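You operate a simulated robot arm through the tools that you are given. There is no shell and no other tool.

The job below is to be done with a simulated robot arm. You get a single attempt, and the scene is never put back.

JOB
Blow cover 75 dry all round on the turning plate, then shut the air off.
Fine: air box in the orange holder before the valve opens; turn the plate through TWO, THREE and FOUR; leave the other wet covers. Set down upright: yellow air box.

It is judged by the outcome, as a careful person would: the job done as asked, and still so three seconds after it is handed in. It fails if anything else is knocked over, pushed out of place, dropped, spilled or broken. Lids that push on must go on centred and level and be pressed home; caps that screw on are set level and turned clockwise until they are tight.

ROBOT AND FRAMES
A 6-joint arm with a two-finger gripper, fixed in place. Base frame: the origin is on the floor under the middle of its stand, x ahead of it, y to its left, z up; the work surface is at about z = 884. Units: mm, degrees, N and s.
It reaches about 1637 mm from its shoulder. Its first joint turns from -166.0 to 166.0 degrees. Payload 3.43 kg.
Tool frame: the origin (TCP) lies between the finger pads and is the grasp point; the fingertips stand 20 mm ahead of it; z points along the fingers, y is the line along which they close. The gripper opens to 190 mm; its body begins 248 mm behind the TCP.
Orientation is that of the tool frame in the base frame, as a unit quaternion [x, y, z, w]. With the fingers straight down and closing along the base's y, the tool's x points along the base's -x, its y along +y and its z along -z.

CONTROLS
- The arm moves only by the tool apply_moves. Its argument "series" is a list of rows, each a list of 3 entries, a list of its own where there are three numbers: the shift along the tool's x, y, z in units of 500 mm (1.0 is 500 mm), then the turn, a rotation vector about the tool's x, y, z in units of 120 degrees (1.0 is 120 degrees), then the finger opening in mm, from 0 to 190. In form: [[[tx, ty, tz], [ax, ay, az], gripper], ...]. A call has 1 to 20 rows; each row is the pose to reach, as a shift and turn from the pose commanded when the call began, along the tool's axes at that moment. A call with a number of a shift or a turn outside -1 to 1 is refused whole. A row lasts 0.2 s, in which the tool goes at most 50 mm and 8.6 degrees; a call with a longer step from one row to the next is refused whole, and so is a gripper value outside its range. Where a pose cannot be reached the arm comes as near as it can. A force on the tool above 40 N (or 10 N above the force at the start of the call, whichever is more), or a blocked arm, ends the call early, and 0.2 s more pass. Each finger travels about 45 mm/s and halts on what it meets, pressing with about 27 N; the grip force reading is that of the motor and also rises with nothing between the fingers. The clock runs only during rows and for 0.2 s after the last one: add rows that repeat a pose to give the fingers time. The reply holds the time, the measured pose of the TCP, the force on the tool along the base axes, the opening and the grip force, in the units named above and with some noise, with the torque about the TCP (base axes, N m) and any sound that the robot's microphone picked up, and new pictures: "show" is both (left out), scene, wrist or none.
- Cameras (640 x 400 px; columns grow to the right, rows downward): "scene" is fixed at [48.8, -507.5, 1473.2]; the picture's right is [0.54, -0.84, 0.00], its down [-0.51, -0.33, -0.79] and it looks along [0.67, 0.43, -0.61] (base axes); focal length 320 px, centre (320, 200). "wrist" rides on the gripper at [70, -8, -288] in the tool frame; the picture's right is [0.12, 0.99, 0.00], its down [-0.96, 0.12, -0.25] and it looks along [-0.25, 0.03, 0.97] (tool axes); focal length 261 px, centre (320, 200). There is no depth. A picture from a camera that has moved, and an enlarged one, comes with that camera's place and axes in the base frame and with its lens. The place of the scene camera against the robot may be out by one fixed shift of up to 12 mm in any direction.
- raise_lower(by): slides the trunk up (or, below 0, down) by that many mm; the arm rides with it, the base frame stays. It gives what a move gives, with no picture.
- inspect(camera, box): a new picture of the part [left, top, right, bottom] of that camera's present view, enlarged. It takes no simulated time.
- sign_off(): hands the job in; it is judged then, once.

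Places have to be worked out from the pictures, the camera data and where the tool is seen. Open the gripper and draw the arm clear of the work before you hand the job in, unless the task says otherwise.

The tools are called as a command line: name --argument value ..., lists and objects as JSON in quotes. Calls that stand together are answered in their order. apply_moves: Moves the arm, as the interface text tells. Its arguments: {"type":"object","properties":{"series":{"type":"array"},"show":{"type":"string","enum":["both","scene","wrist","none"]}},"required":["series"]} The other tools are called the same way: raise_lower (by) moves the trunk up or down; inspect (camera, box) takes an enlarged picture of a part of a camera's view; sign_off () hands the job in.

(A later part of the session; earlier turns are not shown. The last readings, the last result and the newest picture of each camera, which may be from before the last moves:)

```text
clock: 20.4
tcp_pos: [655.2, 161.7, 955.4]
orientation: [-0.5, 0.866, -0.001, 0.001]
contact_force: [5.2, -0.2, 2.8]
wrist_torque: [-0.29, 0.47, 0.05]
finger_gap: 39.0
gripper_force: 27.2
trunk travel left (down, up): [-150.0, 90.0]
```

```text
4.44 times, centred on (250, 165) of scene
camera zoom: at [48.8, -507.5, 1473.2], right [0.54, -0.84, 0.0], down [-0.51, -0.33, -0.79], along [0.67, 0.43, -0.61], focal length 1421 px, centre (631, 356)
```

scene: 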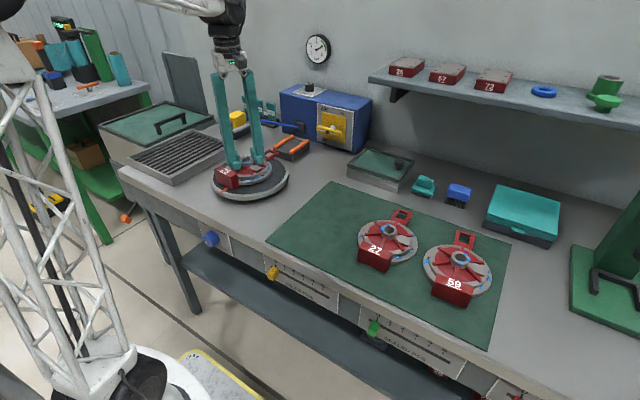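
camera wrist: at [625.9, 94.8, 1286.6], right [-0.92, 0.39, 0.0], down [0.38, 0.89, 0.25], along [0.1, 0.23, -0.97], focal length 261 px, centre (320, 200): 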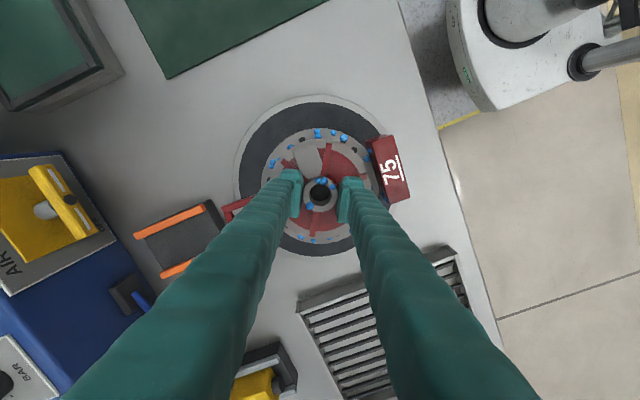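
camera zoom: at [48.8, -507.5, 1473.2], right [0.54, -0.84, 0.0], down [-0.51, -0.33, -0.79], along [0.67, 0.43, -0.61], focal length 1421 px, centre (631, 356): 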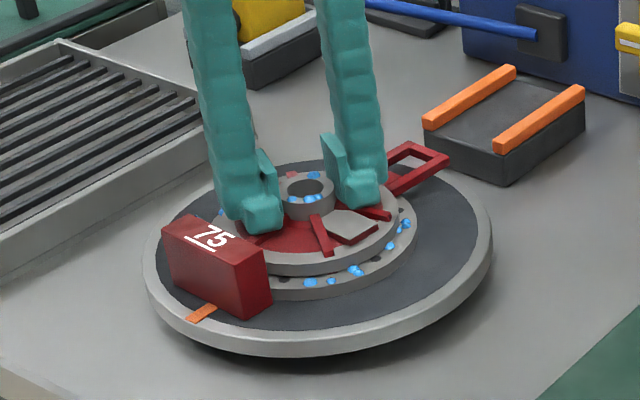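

The weight is now on the plate (force went from -8 to +3 N). I'll release the hub and lift straight up.

apply_moves --series '[[[0, 0, 0], [0, 0, 0], 44], [[0, 0, 0], [0, 0, 0], 52], [[0, 0, 0], [0, 0, 0], 56], [[0, 0, -0.01], [0, 0, 0], 56], [[0, 0, -0.04], [0, 0, 0], 56], [[0, 0, -0.1], [0, 0, 0], 56], [[0, 0, -0.2], [0, 0, 0], 70], [[0, 0, -0.28], [0, 0, 0], 90], [[0, 0, -0.28], [0, 0, 0], 90]]' --show "both"

inspect --camera "scene" --box '[194, 120, 306, 210]'

inspect --camera "wrist" --box '[220, 110, 420, 235]'

```text
clock: 22.4
tcp_pos: [655.1, 162.5, 1096.0]
orientation: [-0.5, 0.866, -0.003, 0.001]
contact_force: [0.8, -0.4, 0.6]
wrist_torque: [0.0, 0.01, 0.02]
finger_gap: 90.2
gripper_force: 0.1
trunk travel left (down, up): [-150.0, 90.0]
camera wrist: at [626.6, 98.2, 1384.0], right [-0.92, 0.39, 0.0], down [0.38, 0.89, 0.25], along [0.1, 0.23, -0.97], focal length 261 px, centre (320, 200)
```

scene: 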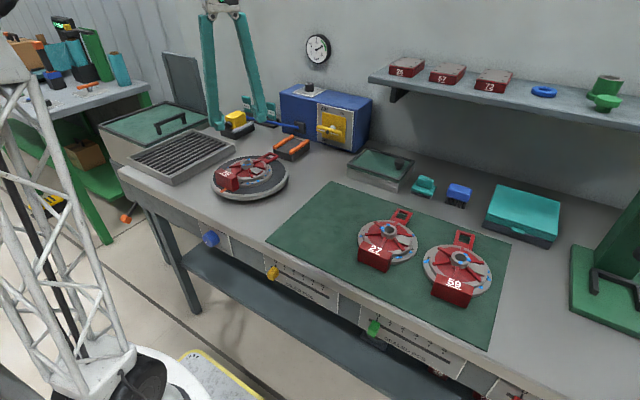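
wrist: 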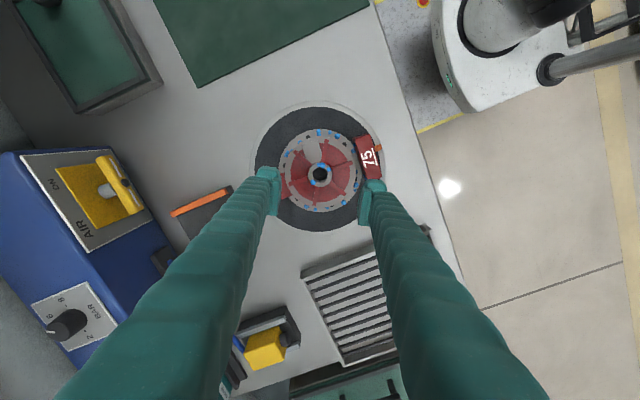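

```text
4.44 times, centred on (250, 165) of scene
camera zoom: at [48.8, -507.5, 1473.2], right [0.54, -0.84, 0.0], down [-0.51, -0.33, -0.79], along [0.67, 0.43, -0.61], focal length 1421 px, centre (631, 356)
```

zoom: 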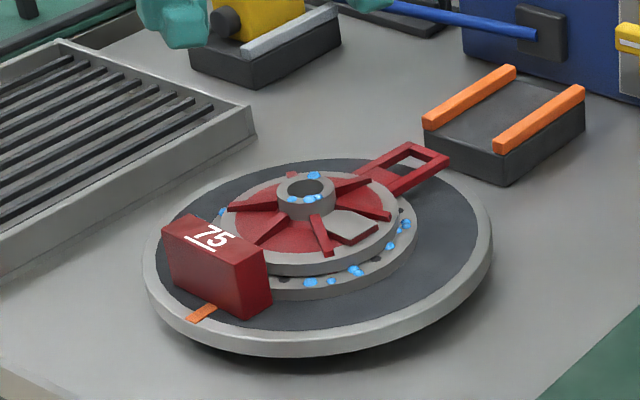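

```text
3.20 times, centred on (320, 172) of wrist
camera zoom: at [626.6, 98.2, 1384.0], right [-0.92, 0.39, 0.0], down [0.38, 0.89, 0.25], along [0.1, 0.23, -0.97], focal length 834 px, centre (320, 288)
```

zoom: 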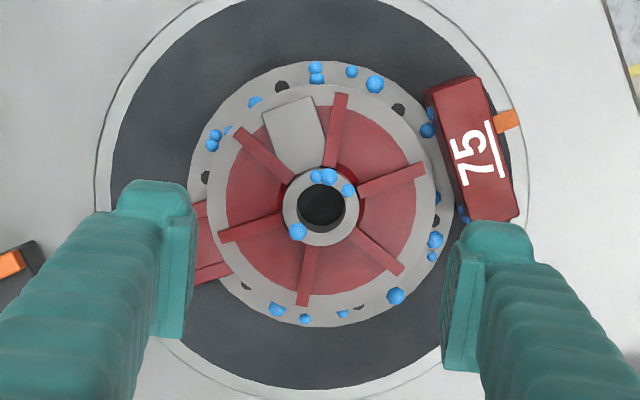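

Cover 75 sits centred and level on the plate. Next, I'll go look closely at the air box in its cradle, roughly at (880,430), turning the tool back square to the base.

apply_moves --series '[[[-0.07, -0.005, -0.02], [0, 0, 0.06], 100], [[-0.14, -0.01, -0.04], [0, 0, 0.12], 110], [[-0.21, -0.015, -0.06], [0, 0, 0.18], 120], [[-0.28, -0.02, -0.08], [0, 0, 0.24], 130], [[-0.35, -0.025, -0.09], [0, 0, 0.3], 130], [[-0.42, -0.03, -0.1], [0, 0, 0.36], 130], [[-0.49, -0.035, -0.108], [0, 0, 0.42], 130], [[-0.56, -0.04, -0.108], [0, 0, 0.47], 130], [[-0.6336, -0.0452, -0.108], [0, 0, 0.5], 130], [[-0.6336, -0.0452, -0.108], [0, 0, 0.5], 130]]' --show "both"

inspect --camera "wrist" --box '[220, 130, 420, 255]'

inspect --camera "scene" --box '[200, 90, 296, 150]'

```text
clock: 24.6
tcp_pos: [834.7, 426.9, 1148.5]
orientation: [0.001, 1.0, -0.001, 0.001]
contact_force: [0.7, -0.1, -0.2]
wrist_torque: [-0.01, 0.07, -0.01]
finger_gap: 130.0
gripper_force: 0.1
trunk travel left (down, up): [-150.0, 90.0]
camera wrist: at [762.8, 418.7, 1436.3], right [-0.12, 0.99, 0.0], down [0.96, 0.12, 0.25], along [0.25, 0.03, -0.97], focal length 261 px, centre (320, 200)
```

scene: 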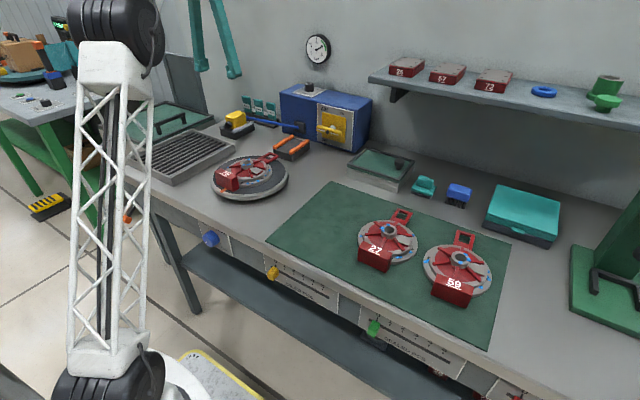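
wrist: 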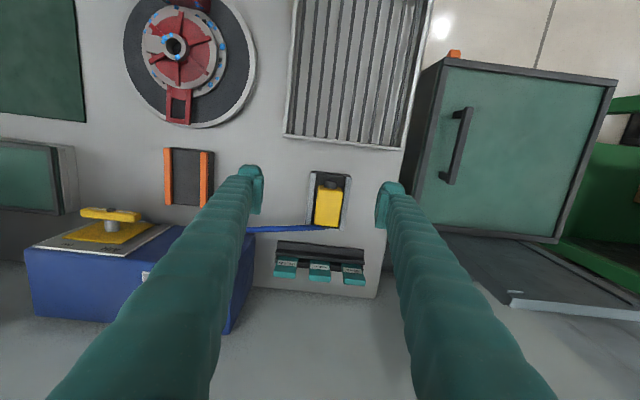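

```text
3.20 times, centred on (320, 192) of wrist
camera zoom: at [762.8, 418.7, 1436.3], right [-0.12, 0.99, 0.0], down [0.96, 0.12, 0.25], along [0.25, 0.03, -0.97], focal length 834 px, centre (320, 224)
```

zoom: 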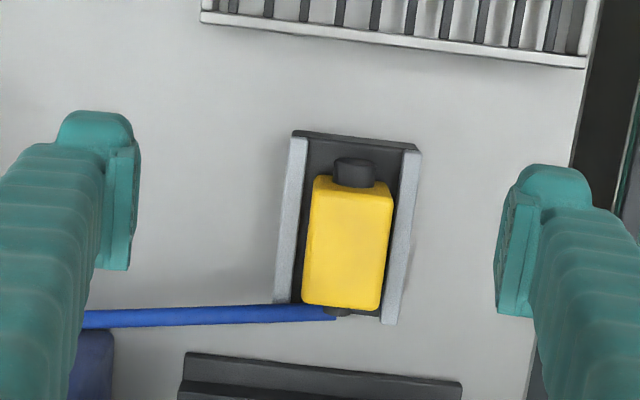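

```text
6.67 times, centred on (248, 120) of scene
camera zoom: at [48.8, -507.5, 1473.2], right [0.54, -0.84, 0.0], down [-0.51, -0.33, -0.79], along [0.67, 0.43, -0.61], focal length 2132 px, centre (800, 733)
```

zoom: 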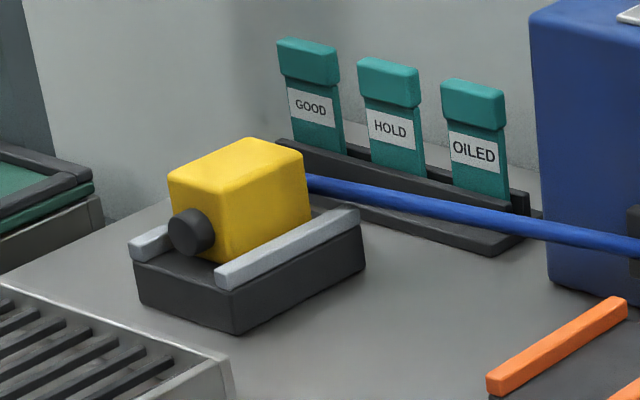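

The air box is about 48 mm wide and 75 mm long, centred near (893,451) with top around z 964, sitting between rails with its nozzle toward the robot. I'll hover above it at z≈1015 and recheck.

apply_moves --series '[[[-0.03, 0.012, 0.06], [0, 0, 0], 120], [[-0.06, 0.024, 0.12], [0, 0, 0], 110], [[-0.09, 0.036, 0.18], [0, 0, 0], 100], [[-0.11, 0.046, 0.23], [0, 0, 0], 100], [[-0.1166, 0.0482, 0.267], [0, 0, 0], 100], [[-0.1166, 0.0482, 0.267], [0, 0, 0], 100]]' --show "both"

inspect --camera "wrist" --box '[240, 130, 400, 230]'

inspect --camera "scene" --box '[200, 90, 296, 150]'

```text
clock: 26.1
tcp_pos: [890.1, 449.4, 1015.5]
orientation: [-0.001, 1.0, 0.0, 0.001]
contact_force: [0.1, 0.7, 1.0]
wrist_torque: [0.0, -0.01, 0.0]
finger_gap: 99.7
gripper_force: 0.1
trunk travel left (down, up): [-150.0, 90.0]
camera wrist: at [819.3, 441.8, 1303.0], right [-0.12, 0.99, 0.0], down [0.96, 0.12, 0.25], along [0.25, 0.03, -0.97], focal length 261 px, centre (320, 200)
```

scene: 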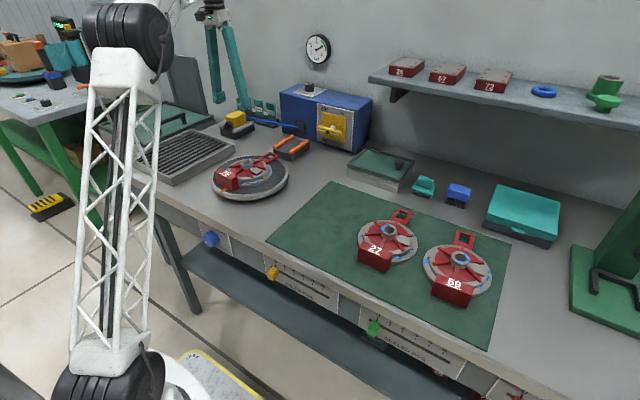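
wrist: 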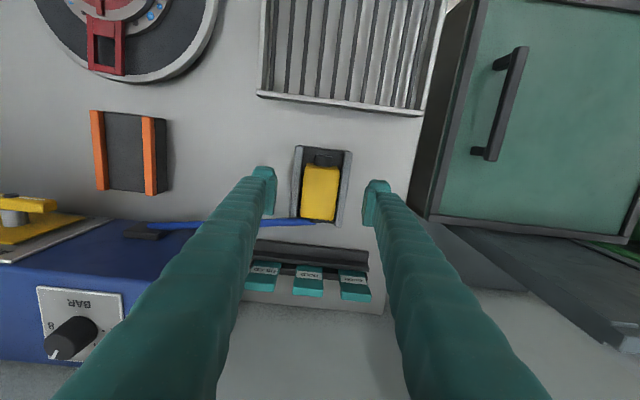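

```text
4.00 times, centred on (320, 180) of wrist
camera zoom: at [819.3, 441.8, 1303.0], right [-0.12, 0.99, 0.0], down [0.96, 0.12, 0.25], along [0.25, 0.03, -0.97], focal length 1043 px, centre (320, 280)
```

zoom: 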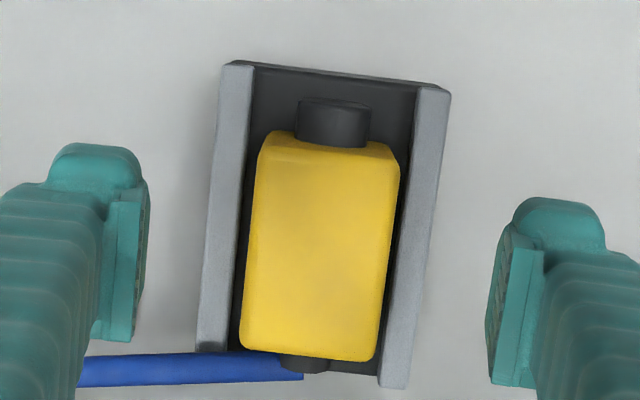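

```text
6.67 times, centred on (248, 120) of scene
camera zoom: at [48.8, -507.5, 1473.2], right [0.54, -0.84, 0.0], down [-0.51, -0.33, -0.79], along [0.67, 0.43, -0.61], focal length 2132 px, centre (800, 733)
```

zoom: 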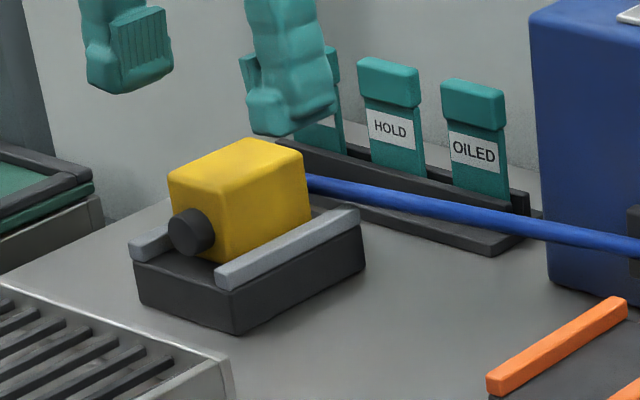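

Box top centre is about 8 mm further in x than the TCP and aligned in y. I'll correct and descend to z≈950, tips staying above the rails.

apply_moves --series '[[[-0.014, 0.002, 0.02], [0, 0, 0], 90], [[-0.014, 0.002, 0.06], [0, 0, 0], 80], [[-0.014, 0.002, 0.09], [0, 0, 0], 80], [[-0.014, 0.002, 0.115], [0, 0, 0], 80], [[-0.014, 0.002, 0.131], [0, 0, 0], 80], [[-0.014, 0.002, 0.131], [0, 0, 0], 80]]' --show "wrist"

inspect --camera "wrist" --box '[240, 130, 400, 230]'

inspect --camera "scene" --box '[200, 90, 296, 150]'

```text
clock: 27.4
tcp_pos: [897.2, 449.6, 951.2]
orientation: [0.0, 1.0, -0.002, 0.002]
contact_force: [1.1, 0.1, -0.2]
wrist_torque: [0.0, 0.01, 0.06]
finger_gap: 80.2
gripper_force: 0.0
trunk travel left (down, up): [-150.0, 90.0]
camera wrist: at [827.1, 442.1, 1238.1], right [-0.12, 0.99, 0.0], down [0.96, 0.12, 0.25], along [0.25, 0.03, -0.97], focal length 261 px, centre (320, 200)
```

wrist: 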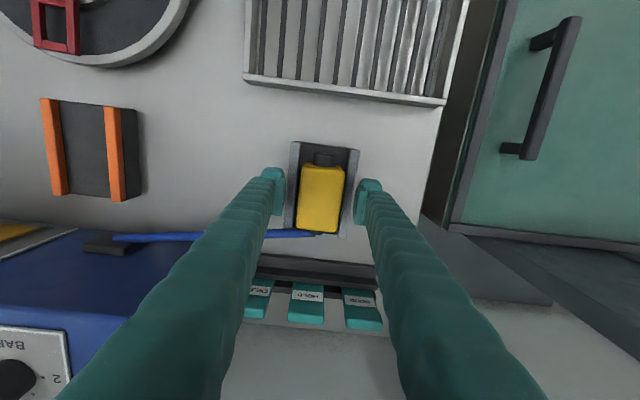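

```text
4.00 times, centred on (320, 180) of wrist
camera zoom: at [827.1, 442.1, 1238.1], right [-0.12, 0.99, 0.0], down [0.96, 0.12, 0.25], along [0.25, 0.03, -0.97], focal length 1043 px, centre (320, 280)
```

zoom: 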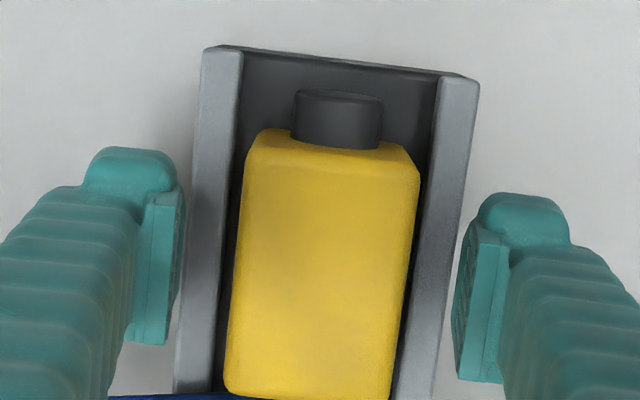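

```text
6.67 times, centred on (248, 120) of scene
camera zoom: at [48.8, -507.5, 1473.2], right [0.54, -0.84, 0.0], down [-0.51, -0.33, -0.79], along [0.67, 0.43, -0.61], focal length 2132 px, centre (800, 733)
```

zoom: 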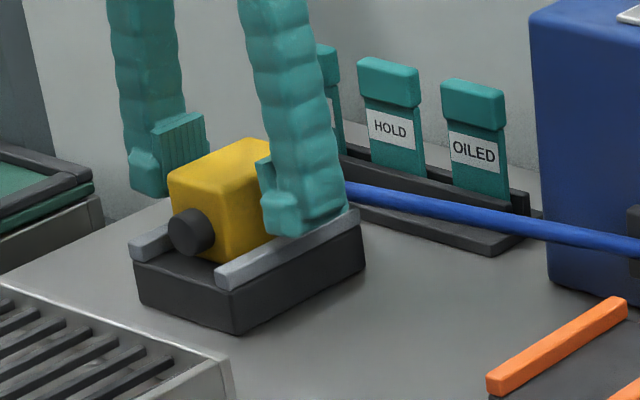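

The pads straddle the box, tips just above the rails, centred in x. I'll close on the box.

apply_moves --series '[[[0, 0, 0], [0, 0, 0], 65], [[0, 0, 0], [0, 0, 0], 50], [[0, 0, 0], [0, 0, 0], 30], [[0, 0, 0], [0, 0, 0], 30], [[0, 0, 0], [0, 0, 0], 30]]' --show "none"

inspect --camera "wrist" --box '[240, 130, 400, 230]'

inspect --camera "scene" --box '[200, 90, 296, 150]'

```text
clock: 28.6
tcp_pos: [898.0, 449.2, 950.9]
orientation: [0.0, 1.0, -0.001, 0.002]
contact_force: [0.3, 0.4, -0.5]
wrist_torque: [0.02, -0.02, 0.02]
finger_gap: 47.0
gripper_force: 26.9
trunk travel left (down, up): [-150.0, 90.0]
```

```text
4.00 times, centred on (320, 180) of wrist
camera zoom: at [827.1, 442.1, 1238.2], right [-0.12, 0.99, 0.0], down [0.96, 0.12, 0.25], along [0.25, 0.03, -0.97], focal length 1043 px, centre (320, 280)
```

zoom: 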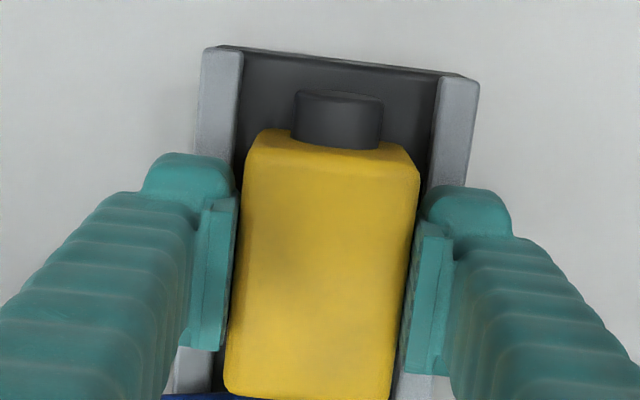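

```text
6.67 times, centred on (248, 120) of scene
camera zoom: at [48.8, -507.5, 1473.2], right [0.54, -0.84, 0.0], down [-0.51, -0.33, -0.79], along [0.67, 0.43, -0.61], focal length 2132 px, centre (800, 733)
```

zoom: 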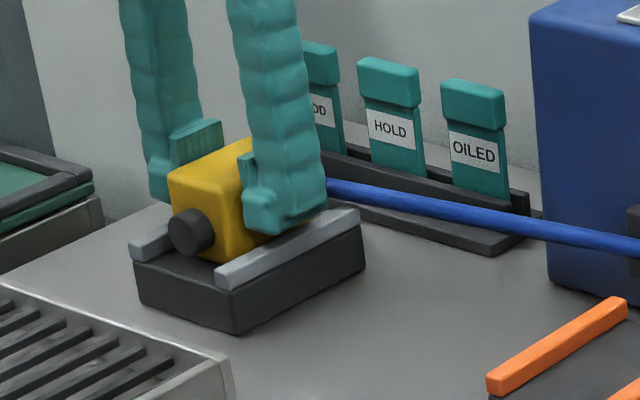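

The box is held (gap 47 mm). Before moving I'll take an enlarged look at the orange holder from here to fix its position.

inspect --camera "wrist" --box '[0, 70, 192, 190]'

inspect --camera "scene" --box '[262, 120, 326, 160]'

inspect --camera "wrist" --box '[0, 100, 160, 200]'

```text
3.33 times, centred on (96, 130) of wrist
camera zoom: at [827.1, 442.1, 1238.2], right [-0.12, 0.99, 0.0], down [0.96, 0.12, 0.25], along [0.25, 0.03, -0.97], focal length 869 px, centre (1067, 433)
```

zoom: 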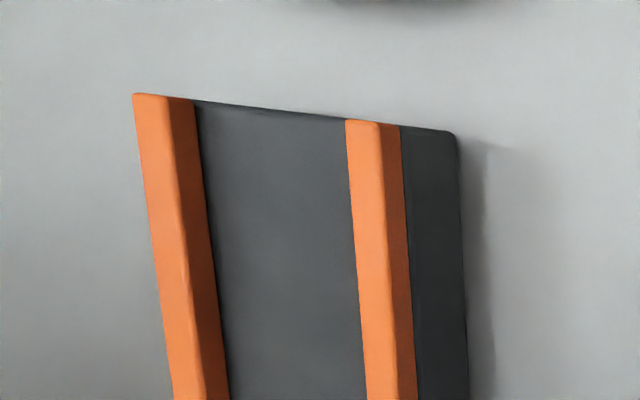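

```text
10.00 times, centred on (294, 140) of scene
camera zoom: at [48.8, -507.5, 1473.2], right [0.54, -0.84, 0.0], down [-0.51, -0.33, -0.79], along [0.67, 0.43, -0.61], focal length 3198 px, centre (580, 800)
```

zoom: 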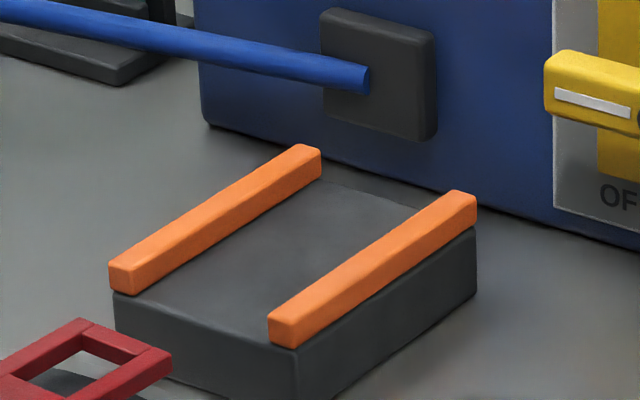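

```text
4.00 times, centred on (80, 150) of wrist
camera zoom: at [827.1, 442.1, 1238.2], right [-0.12, 0.99, 0.0], down [0.96, 0.12, 0.25], along [0.25, 0.03, -0.97], focal length 1043 px, centre (1280, 400)
```

zoom: 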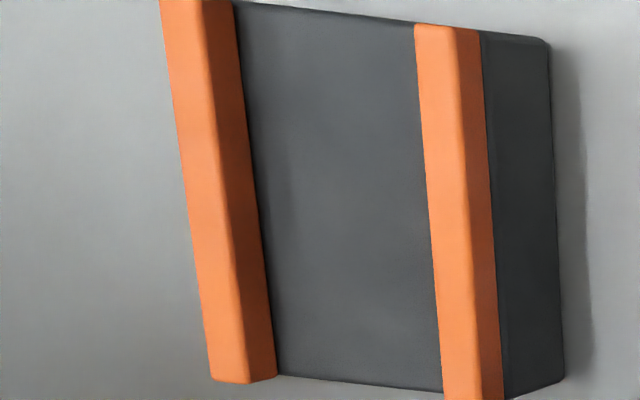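

The orange holder rails span x≈828–943 and are centred at about (885,160.5), mirroring the cradle geometry. I'll lift the box 60 mm, checking for hose drag, then carry it in -y to above the holder.

apply_moves --series '[[[0, 0, -0.02], [0, 0, 0], 30], [[0, 0, -0.05], [0, 0, 0], 30], [[0, 0, -0.09], [0, 0, 0], 30], [[0, 0, -0.12], [0, 0, 0], 30], [[0, 0, -0.12], [0, 0, 0], 30]]' --show "scene"

inspect --camera "scene" --box '[200, 80, 328, 160]'

```text
clock: 29.9
tcp_pos: [898.0, 450.0, 1011.8]
orientation: [-0.001, 1.0, -0.002, 0.002]
contact_force: [-0.4, -0.6, -1.0]
wrist_torque: [0.01, 0.01, 0.0]
finger_gap: 47.1
gripper_force: 26.8
trunk travel left (down, up): [-150.0, 90.0]
```

scene: 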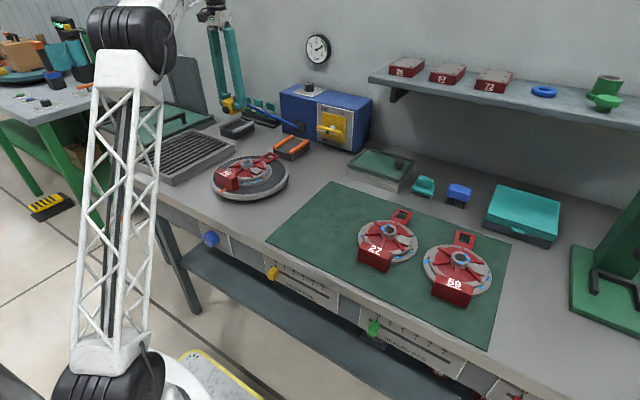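

```text
5.00 times, centred on (264, 120) of scene
camera zoom: at [48.8, -507.5, 1473.2], right [0.54, -0.84, 0.0], down [-0.51, -0.33, -0.79], along [0.67, 0.43, -0.61], focal length 1599 px, centre (600, 600)
```

zoom: 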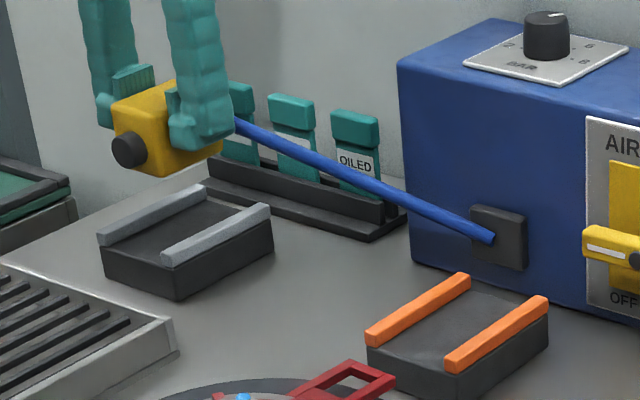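

Lifted cleanly; the hose just follows. Now carrying the box sideways to above the orange holder.

apply_moves --series '[[[0.002, -0.04, 0], [0, 0, 0], 30], [[0.005, -0.11, 0], [0, 0, 0], 30], [[0.008, -0.18, 0], [0, 0, 0], 30], [[0.011, -0.25, 0], [0, 0, 0], 30], [[0.014, -0.32, 0], [0, 0, 0], 30], [[0.017, -0.39, 0], [0, 0, 0], 30], [[0.02, -0.46, 0], [0, 0, 0], 30], [[0.023, -0.525, 0], [0, 0, 0], 30], [[0.025, -0.565, 0], [0, 0, 0], 30], [[0.026, -0.577, 0], [0, 0, 0], 30], [[0.026, -0.577, 0], [0, 0, 0], 30]]' --show "both"

inspect --camera "wrist" --box '[220, 110, 420, 235]'

inspect --camera "scene" --box '[230, 90, 350, 165]'

```text
clock: 32.2
tcp_pos: [885.1, 162.6, 1011.1]
orientation: [0.0, 1.0, -0.001, 0.001]
contact_force: [-0.1, 0.3, -1.9]
wrist_torque: [-0.01, 0.01, 0.0]
finger_gap: 47.2
gripper_force: 26.7
trunk travel left (down, up): [-150.0, 90.0]
camera wrist: at [814.0, 154.1, 1299.1], right [-0.12, 0.99, 0.0], down [0.96, 0.12, 0.25], along [0.25, 0.03, -0.97], focal length 261 px, centre (320, 200)
```

scene: 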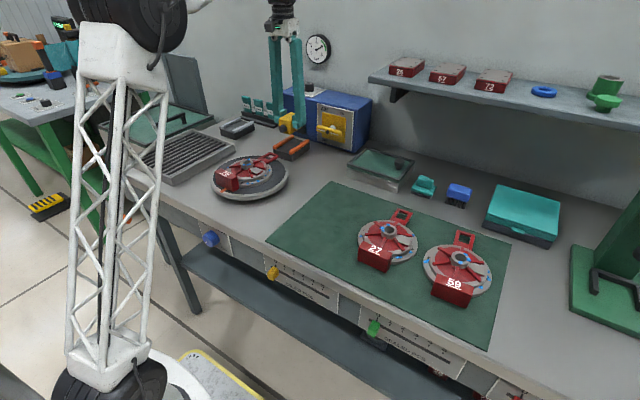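
wrist: 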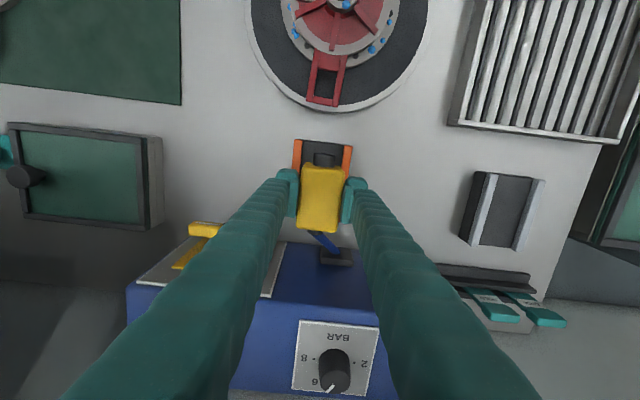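

```text
3.20 times, centred on (320, 172) of wrist
camera zoom: at [814.0, 154.1, 1299.1], right [-0.12, 0.99, 0.0], down [0.96, 0.12, 0.25], along [0.25, 0.03, -0.97], focal length 834 px, centre (320, 288)
```

zoom: 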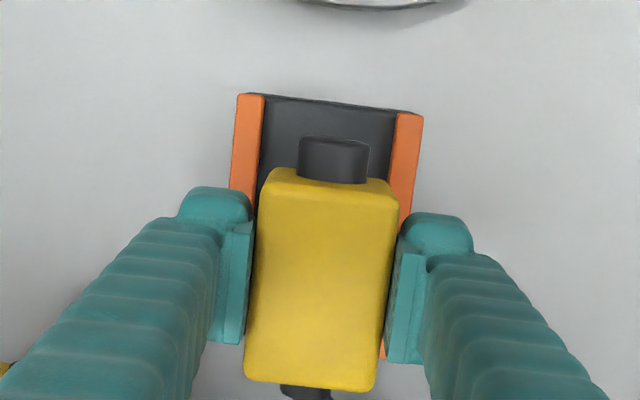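

```text
5.33 times, centred on (290, 128) of scene
camera zoom: at [48.8, -507.5, 1473.2], right [0.54, -0.84, 0.0], down [-0.51, -0.33, -0.79], along [0.67, 0.43, -0.61], focal length 1706 px, centre (480, 587)
```

zoom: 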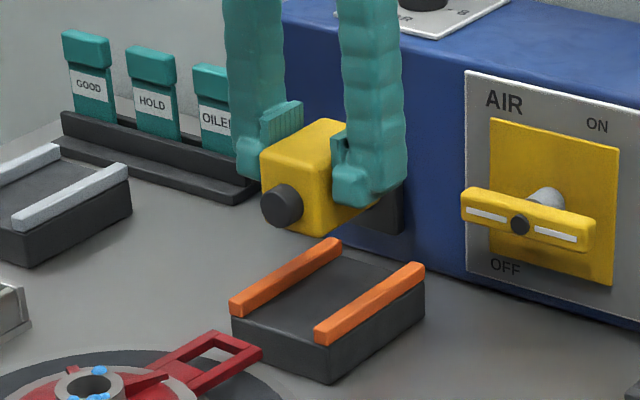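

The holder is centred about 1.8 mm to -y of the box; I'll correct and lower to z≈957, then feel for contact.

apply_moves --series '[[[0.002, -0.0036, 0.02], [0, 0, 0], 30], [[0.002, -0.0036, 0.05], [0, 0, 0], 30], [[0.002, -0.0036, 0.08], [0, 0, 0], 30], [[0.002, -0.0036, 0.1], [0, 0, 0], 30], [[0.002, -0.0036, 0.108], [0, 0, 0], 30], [[0.002, -0.0036, 0.108], [0, 0, 0], 30]]' --show "none"

inspect --camera "wrist" --box '[220, 110, 420, 235]'

inspect --camera "scene" --box '[250, 100, 346, 160]'

```text
clock: 33.6
tcp_pos: [885.3, 159.9, 957.5]
orientation: [0.0, 1.0, -0.001, 0.002]
contact_force: [-0.6, 0.9, -2.0]
wrist_torque: [0.01, 0.01, -0.02]
finger_gap: 46.9
gripper_force: 26.7
trunk travel left (down, up): [-150.0, 90.0]
```

```text
3.20 times, centred on (320, 172) of wrist
camera zoom: at [813.2, 152.4, 1244.7], right [-0.12, 0.99, 0.0], down [0.96, 0.12, 0.25], along [0.25, 0.03, -0.97], focal length 834 px, centre (320, 288)
```

zoom: 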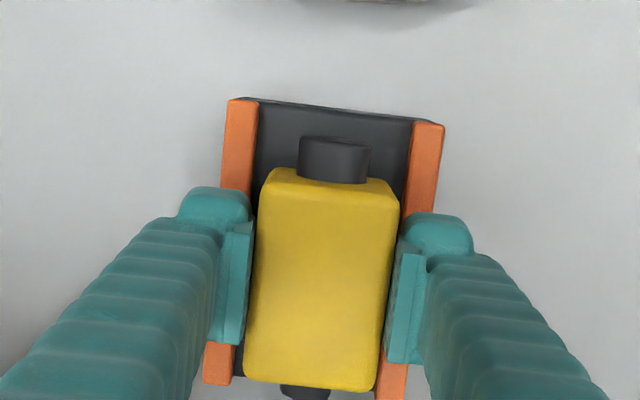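

```text
6.67 times, centred on (298, 130) of scene
camera zoom: at [48.8, -507.5, 1473.2], right [0.54, -0.84, 0.0], down [-0.51, -0.33, -0.79], along [0.67, 0.43, -0.61], focal length 2132 px, centre (467, 667)
```

zoom: 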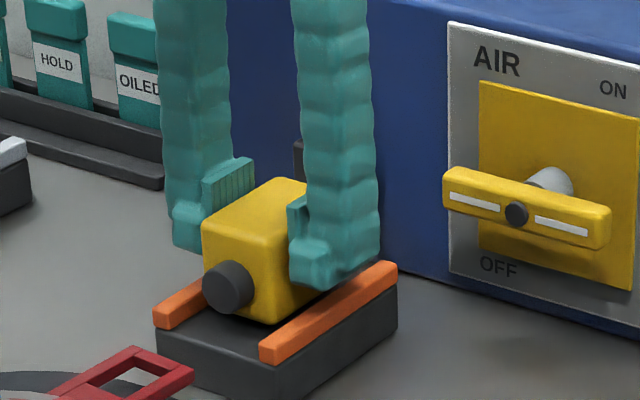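

Aligned between the orange rails. Lowering the last few mm in 1 mm steps.

apply_moves --series '[[[0, 0, 0.003], [0, 0, 0], 30], [[0, 0, 0.006], [0, 0, 0], 30], [[0, 0, 0.008], [0, 0, 0], 30], [[0, 0, 0.01], [0, 0, 0], 30], [[0, 0, 0.01], [0, 0, 0], 30]]' --show "none"

```text
clock: 34.9
tcp_pos: [883.4, 160.8, 952.0]
orientation: [0.0, 1.0, -0.001, 0.001]
contact_force: [0.6, -0.4, -2.8]
wrist_torque: [0.03, 0.01, 0.03]
finger_gap: 47.0
gripper_force: 26.8
trunk travel left (down, up): [-150.0, 90.0]
```

apply_moves --series '[[[0, 0, 0.002], [0, 0, 0], 30], [[0, 0, 0.004], [0, 0, 0], 30], [[0, 0, 0.006], [0, 0, 0], 30], [[0, 0, 0.006], [0, 0, 0], 30]]' --show "none"

inspect --camera "scene" --box '[250, 100, 346, 160]'

```text
clock: 35.9
tcp_pos: [883.3, 160.5, 950.3]
orientation: [0.0, 1.0, -0.001, 0.002]
contact_force: [-3.1, -0.4, 8.4]
wrist_torque: [-0.01, 0.24, 0.01]
finger_gap: 46.9
gripper_force: 27.2
trunk travel left (down, up): [-150.0, 90.0]
```

```text
6.67 times, centred on (298, 130) of scene
camera zoom: at [48.8, -507.5, 1473.2], right [0.54, -0.84, 0.0], down [-0.51, -0.33, -0.79], along [0.67, 0.43, -0.61], focal length 2132 px, centre (467, 667)
```

zoom: 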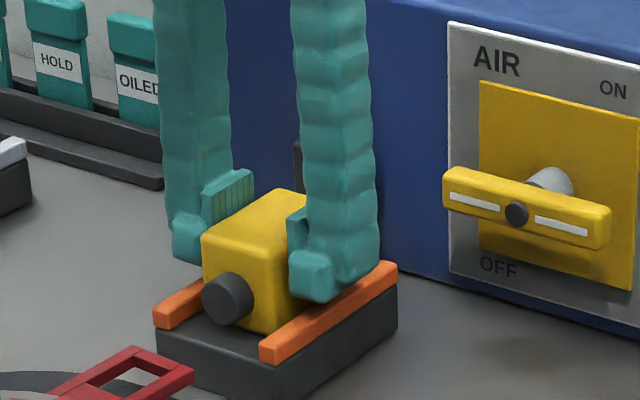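

The box is seated (8 N up). I'll open the fingers and lift straight away.

apply_moves --series '[[[0, 0, 0], [0, 0, 0], 55], [[0, 0, 0], [0, 0, 0], 68], [[0, 0, 0], [0, 0, 0], 74], [[0, 0, -0.03], [0, 0, 0], 74], [[0, 0, -0.1], [0, 0, 0], 74], [[0, 0, -0.19], [0, 0, 0], 74], [[0, 0, -0.28], [0, 0, 0], 74], [[0, 0, -0.32], [0, 0, 0], 74], [[0, 0, -0.32], [0, 0, 0], 74]]' --show "both"

inspect --camera "scene" --box '[250, 80, 378, 160]'

inspect --camera "wrist" --box '[200, 110, 440, 260]'

```text
clock: 37.9
tcp_pos: [884.0, 160.2, 1108.7]
orientation: [-0.001, 1.0, 0.0, 0.002]
contact_force: [-0.5, 0.3, 0.0]
wrist_torque: [0.01, 0.0, 0.02]
finger_gap: 73.8
gripper_force: 0.1
trunk travel left (down, up): [-150.0, 90.0]
camera wrist: at [812.6, 151.4, 1397.1], right [-0.12, 0.99, 0.0], down [0.96, 0.12, 0.25], along [0.25, 0.03, -0.97], focal length 261 px, centre (320, 200)
```

scene: 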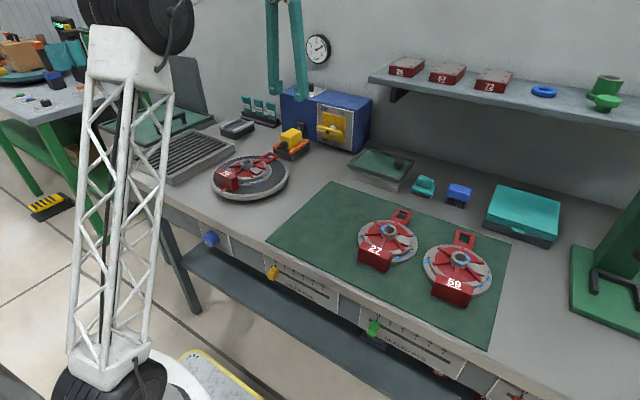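
wrist: 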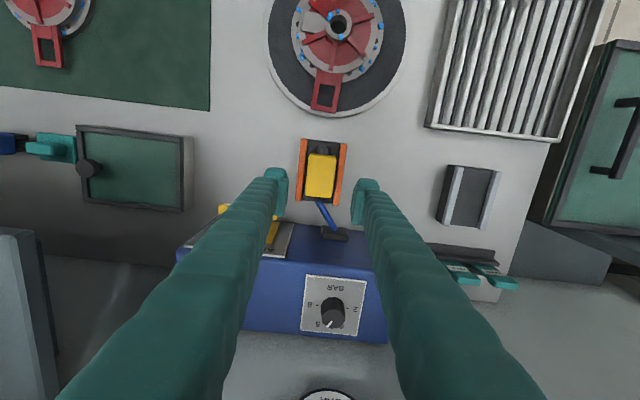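

```text
5.00 times, centred on (314, 120) of scene
camera zoom: at [48.8, -507.5, 1473.2], right [0.54, -0.84, 0.0], down [-0.51, -0.33, -0.79], along [0.67, 0.43, -0.61], focal length 1599 px, centre (350, 600)
```

zoom: 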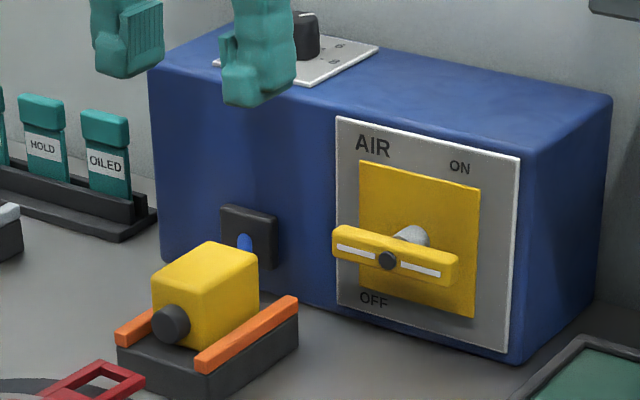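

```text
2.67 times, centred on (320, 185) of wrist
camera zoom: at [812.6, 151.4, 1397.1], right [-0.12, 0.99, 0.0], down [0.96, 0.12, 0.25], along [0.25, 0.03, -0.97], focal length 695 px, centre (320, 240)
```

zoom: 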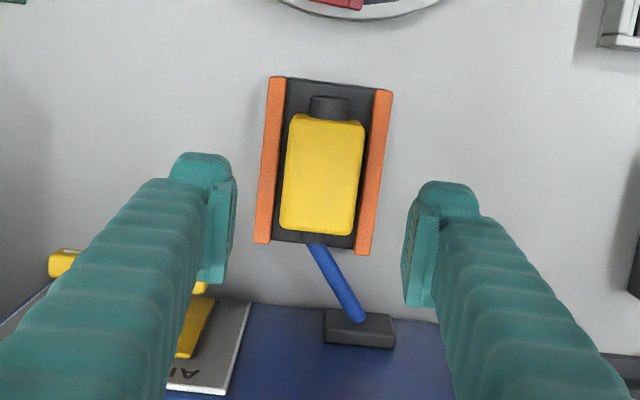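

The air box sits squarely in the orange holder with its nozzle toward the plate. Now I'll study the valve and the console more closely.

inspect --camera "scene" --box '[310, 100, 366, 155]'

inspect --camera "wrist" --box '[160, 200, 280, 275]'

inspect --camera "scene" --box '[195, 145, 305, 215]'

```text
7.27 times, centred on (338, 128) of scene
camera zoom: at [48.8, -507.5, 1473.2], right [0.54, -0.84, 0.0], down [-0.51, -0.33, -0.79], along [0.67, 0.43, -0.61], focal length 2326 px, centre (189, 727)
```

zoom: 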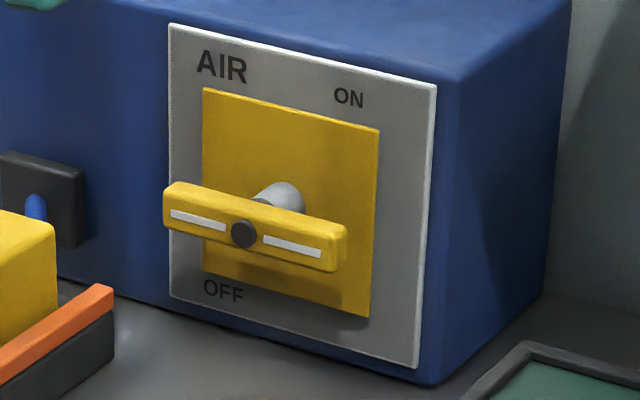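

```text
5.33 times, centred on (220, 238) of wrist
camera zoom: at [812.6, 151.4, 1397.1], right [-0.12, 0.99, 0.0], down [0.96, 0.12, 0.25], along [0.25, 0.03, -0.97], focal length 1390 px, centre (853, 0)
```

zoom: 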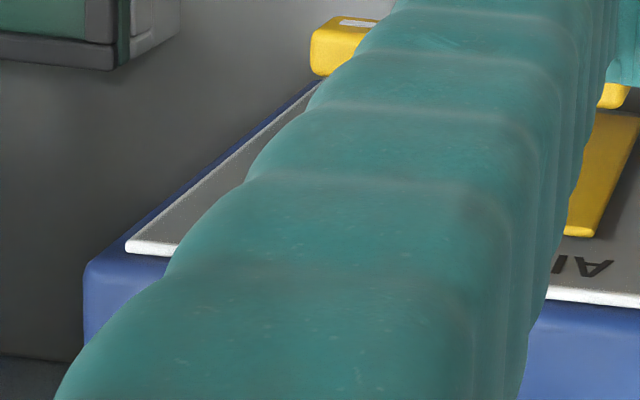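

```text
5.71 times, centred on (250, 180) of scene
camera zoom: at [48.8, -507.5, 1473.2], right [0.54, -0.84, 0.0], down [-0.51, -0.33, -0.79], along [0.67, 0.43, -0.61], focal length 1827 px, centre (720, 314)
```

zoom: 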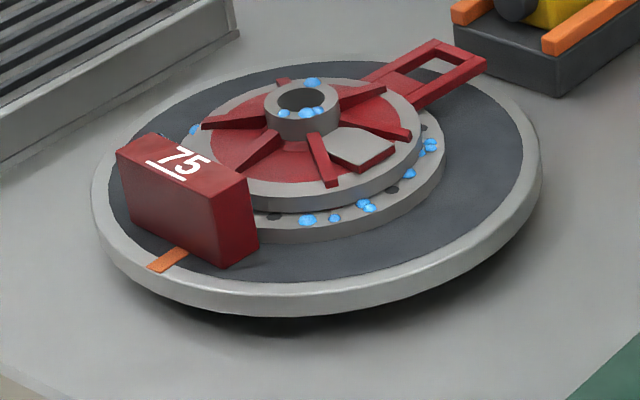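

The valve bar is horizontal (OFF), its axis near (y 47, z 968) in front of a panel at x≈1000. Before opening the air I want a clear view of the blue plate knob, so I'll draw back to about (500,140,1200) first.

apply_moves --series '[[[0.04, 0, -0.08], [0, 0, 0], 60], [[0.11, -0.003, -0.14], [0, 0, 0], 40], [[0.2, -0.006, -0.17], [0, 0, 0], 30], [[0.29, -0.01, -0.182], [0, 0, 0], 30], [[0.38, -0.015, -0.182], [0, 0, 0], 30], [[0.47, -0.02, -0.182], [0, 0, 0], 30], [[0.56, -0.025, -0.182], [0, 0, 0], 30], [[0.65, -0.03, -0.182], [0, 0, 0], 30], [[0.73, -0.035, -0.182], [0, 0, 0], 30], [[0.768, -0.04, -0.182], [0, 0, 0], 30], [[0.768, -0.04, -0.182], [0, 0, 0], 30]]' --show "both"

```text
clock: 40.2
tcp_pos: [497.0, 138.4, 1199.5]
orientation: [-0.001, 1.0, -0.002, 0.002]
contact_force: [-0.2, 1.1, -0.7]
wrist_torque: [0.01, -0.02, 0.0]
finger_gap: 30.1
gripper_force: 0.0
trunk travel left (down, up): [-150.0, 90.0]
camera wrist: at [426.4, 130.3, 1487.7], right [-0.12, 0.99, 0.0], down [0.96, 0.12, 0.25], along [0.25, 0.03, -0.97], focal length 261 px, centre (320, 200)
```

scene: 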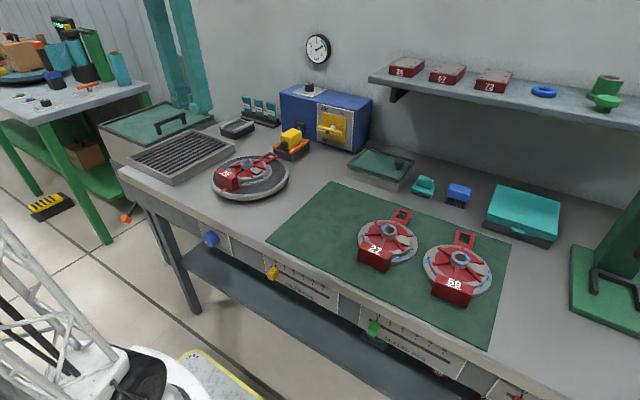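
wrist: 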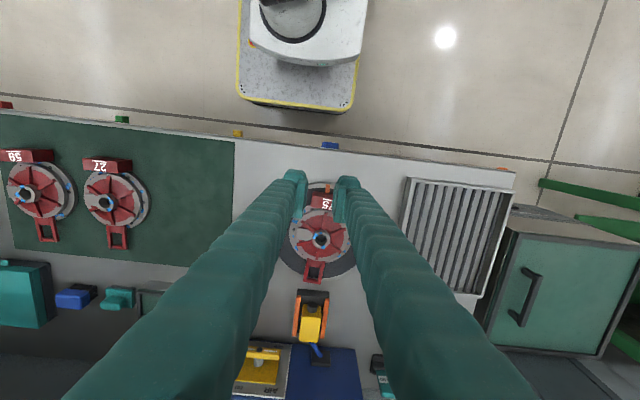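

From above the blue knob shows at the bench edge near y≈135. I'll move back and down with the tool tilted 20° forward so that the wrist camera can see the knob face.

apply_moves --series '[[[0.04, -0.002, 0.03], [0, -0.025, 0], 30], [[0.08, -0.004, 0.07], [0, -0.05, 0], 30], [[0.12, -0.006, 0.12], [0, -0.08, 0], 30], [[0.16, -0.008, 0.18], [0, -0.11, 0], 30], [[0.2, -0.01, 0.24], [0, -0.14, 0], 30], [[0.23, -0.012, 0.3], [0, -0.1667, 0], 30], [[0.26, -0.014, 0.36], [0, -0.1667, 0], 30], [[0.274, -0.016, 0.4], [0, -0.1667, 0], 30], [[0.274, -0.016, 0.4], [0, -0.1667, 0], 30]]' --show "both"

inspect --camera "wrist" --box '[260, 120, 420, 220]'

```text
clock: 42.2
tcp_pos: [361.5, 132.3, 999.2]
orientation: [-0.001, 0.985, 0.0, 0.175]
contact_force: [-0.1, -1.0, -1.1]
wrist_torque: [0.0, 0.0, -0.01]
finger_gap: 29.8
gripper_force: 0.0
trunk travel left (down, up): [-150.0, 90.0]
camera wrist: at [196.8, 124.2, 1244.3], right [-0.11, 0.99, -0.04], down [0.82, 0.12, 0.56], along [0.56, 0.03, -0.82], focal length 261 px, centre (320, 200)
```

scene: 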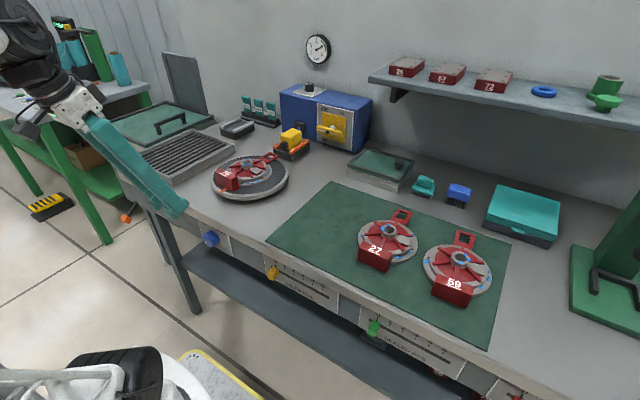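
wrist: 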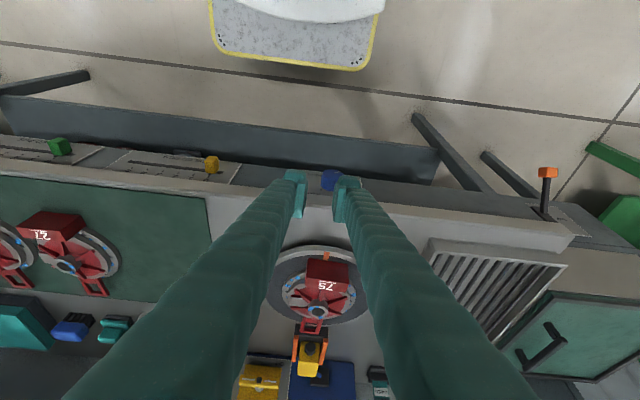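

```text
4.00 times, centred on (340, 170) of wrist
camera zoom: at [196.8, 124.2, 1244.3], right [-0.11, 0.99, -0.04], down [0.82, 0.12, 0.56], along [0.56, 0.03, -0.82], focal length 1043 px, centre (240, 320)
```

zoom: 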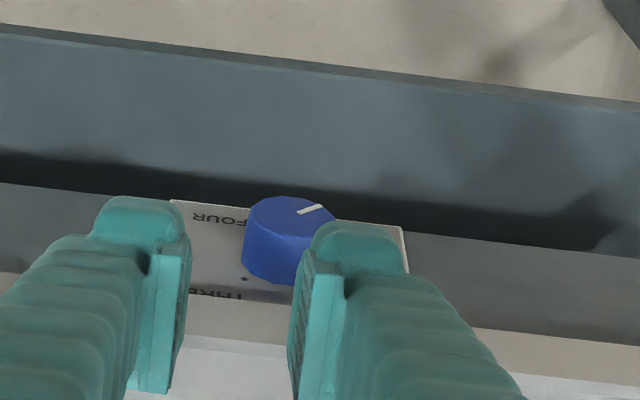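

The knob is in view but a finger covers part of its panel; I'll open the fingers and look again.

apply_moves --series '[[[0, 0, 0], [0, 0, 0], 50], [[0, 0, 0], [0, 0, 0], 70], [[0, 0, 0], [0, 0, 0], 90], [[0, 0, 0], [0, 0, 0], 110], [[0, 0, 0], [0, 0, 0], 130], [[0, 0, 0], [0, 0, 0], 130]]' --show "none"

inspect --camera "wrist" --box '[270, 135, 398, 215]'

inspect --camera "wrist" --box '[300, 155, 372, 200]'

inspect --camera "wrist" --box '[220, 230, 420, 390]'

```text
clock: 43.6
tcp_pos: [361.7, 132.4, 999.5]
orientation: [-0.001, 0.985, 0.0, 0.174]
contact_force: [-0.2, 0.0, 0.7]
wrist_torque: [-0.01, 0.01, -0.01]
finger_gap: 129.8
gripper_force: 0.1
trunk travel left (down, up): [-150.0, 90.0]
```

```text
5.00 times, centred on (334, 175) of wrist
camera zoom: at [197.0, 124.2, 1244.5], right [-0.11, 0.99, -0.04], down [0.82, 0.12, 0.56], along [0.56, 0.03, -0.82], focal length 1303 px, centre (250, 325)
```

zoom: 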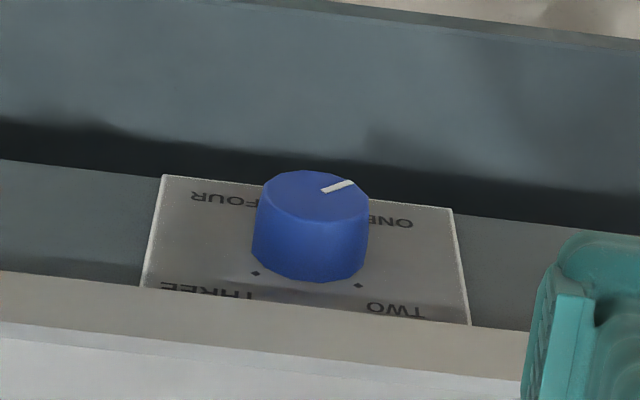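

```text
8.89 times, centred on (336, 178) of wrist
camera zoom: at [197.0, 124.2, 1244.5], right [-0.11, 0.99, -0.04], down [0.82, 0.12, 0.56], along [0.56, 0.03, -0.82], focal length 2317 px, centre (178, 400)
```

zoom: 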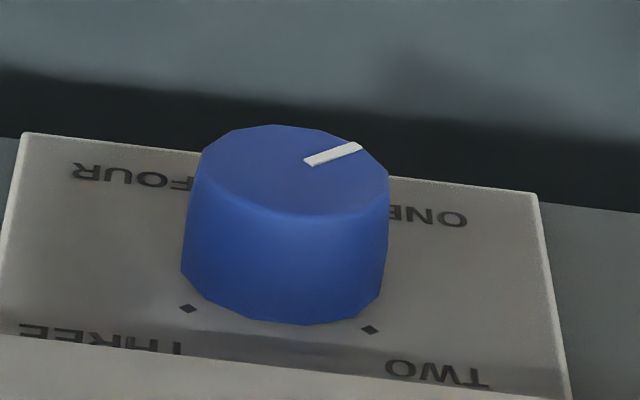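

```text
2.50 times, centred on (320, 310) of wrist
camera zoom: at [197.0, 124.2, 1244.5], right [-0.11, 0.99, -0.04], down [0.82, 0.12, 0.56], along [0.56, 0.03, -0.82], focal length 652 px, centre (320, -75)
```

zoom: 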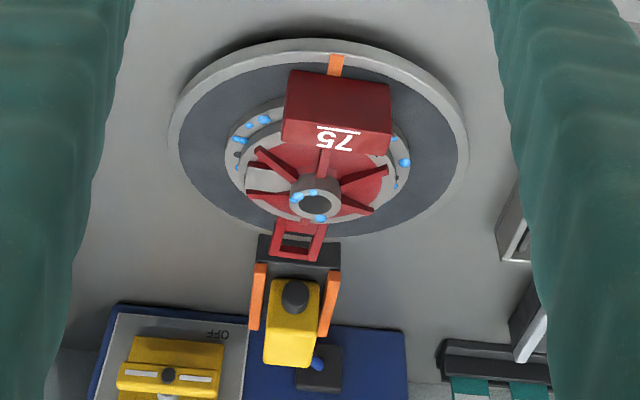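

The knob panel reads ONE, TWO, THREE, FOUR at the four diagonals, the pointer is at ONE, the knob axis is near (y 159, z≈803) and its face is at x≈440. I'll do the valve first: draw up and forward with a 40° forward tilt and closed fingers to view it.

apply_moves --series '[[[-0.04, 0, -0.05], [0, -0.02, 0], 110], [[-0.1, -0.02, -0.1], [0, -0.05, 0], 90], [[-0.18, -0.05, -0.13], [0, -0.08, 0], 70], [[-0.26, -0.09, -0.15], [0, -0.11, 0], 50], [[-0.34, -0.13, -0.17], [0, -0.14, 0], 30], [[-0.42, -0.17, -0.19], [0, -0.1667, 0], 10], [[-0.5, -0.21, -0.205], [0, -0.1667, 0], 0], [[-0.57, -0.245, -0.2147], [0, -0.1667, 0], 0], [[-0.586, -0.25, -0.2147], [0, -0.1667, 0], 0], [[-0.586, -0.25, -0.2147], [0, -0.1667, 0], 0]]' --show "both"

```text
clock: 45.9
tcp_pos: [599.5, 5.7, 1202.5]
orientation: [-0.001, 0.939, -0.001, 0.344]
contact_force: [-0.2, 0.6, -0.2]
wrist_torque: [0.02, -0.01, -0.01]
finger_gap: 0.0
gripper_force: 26.9
trunk travel left (down, up): [-150.0, 90.0]
camera wrist: at [360.6, -2.9, 1376.6], right [-0.09, 0.99, -0.08], down [0.58, 0.12, 0.81], along [0.81, 0.03, -0.58], focal length 261 px, centre (320, 200)
```

scene: 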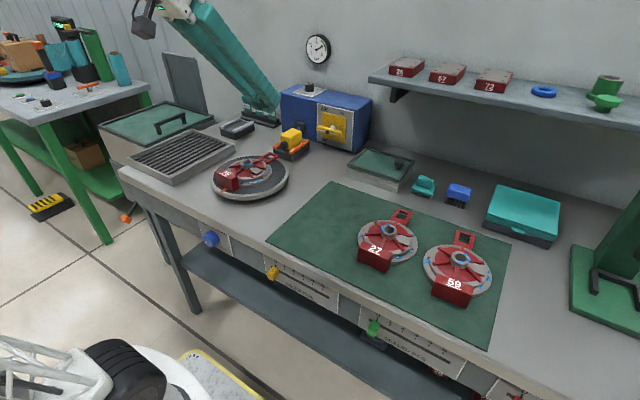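
wrist: 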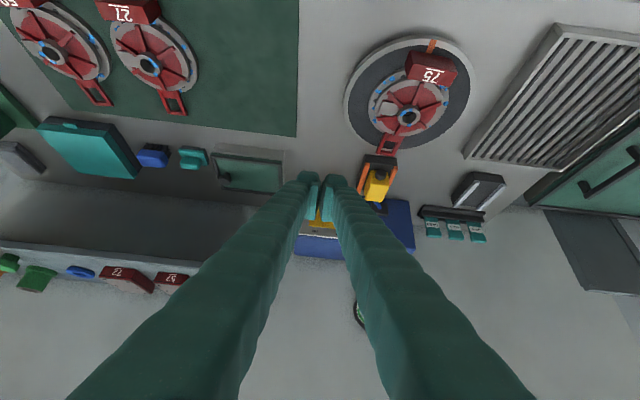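

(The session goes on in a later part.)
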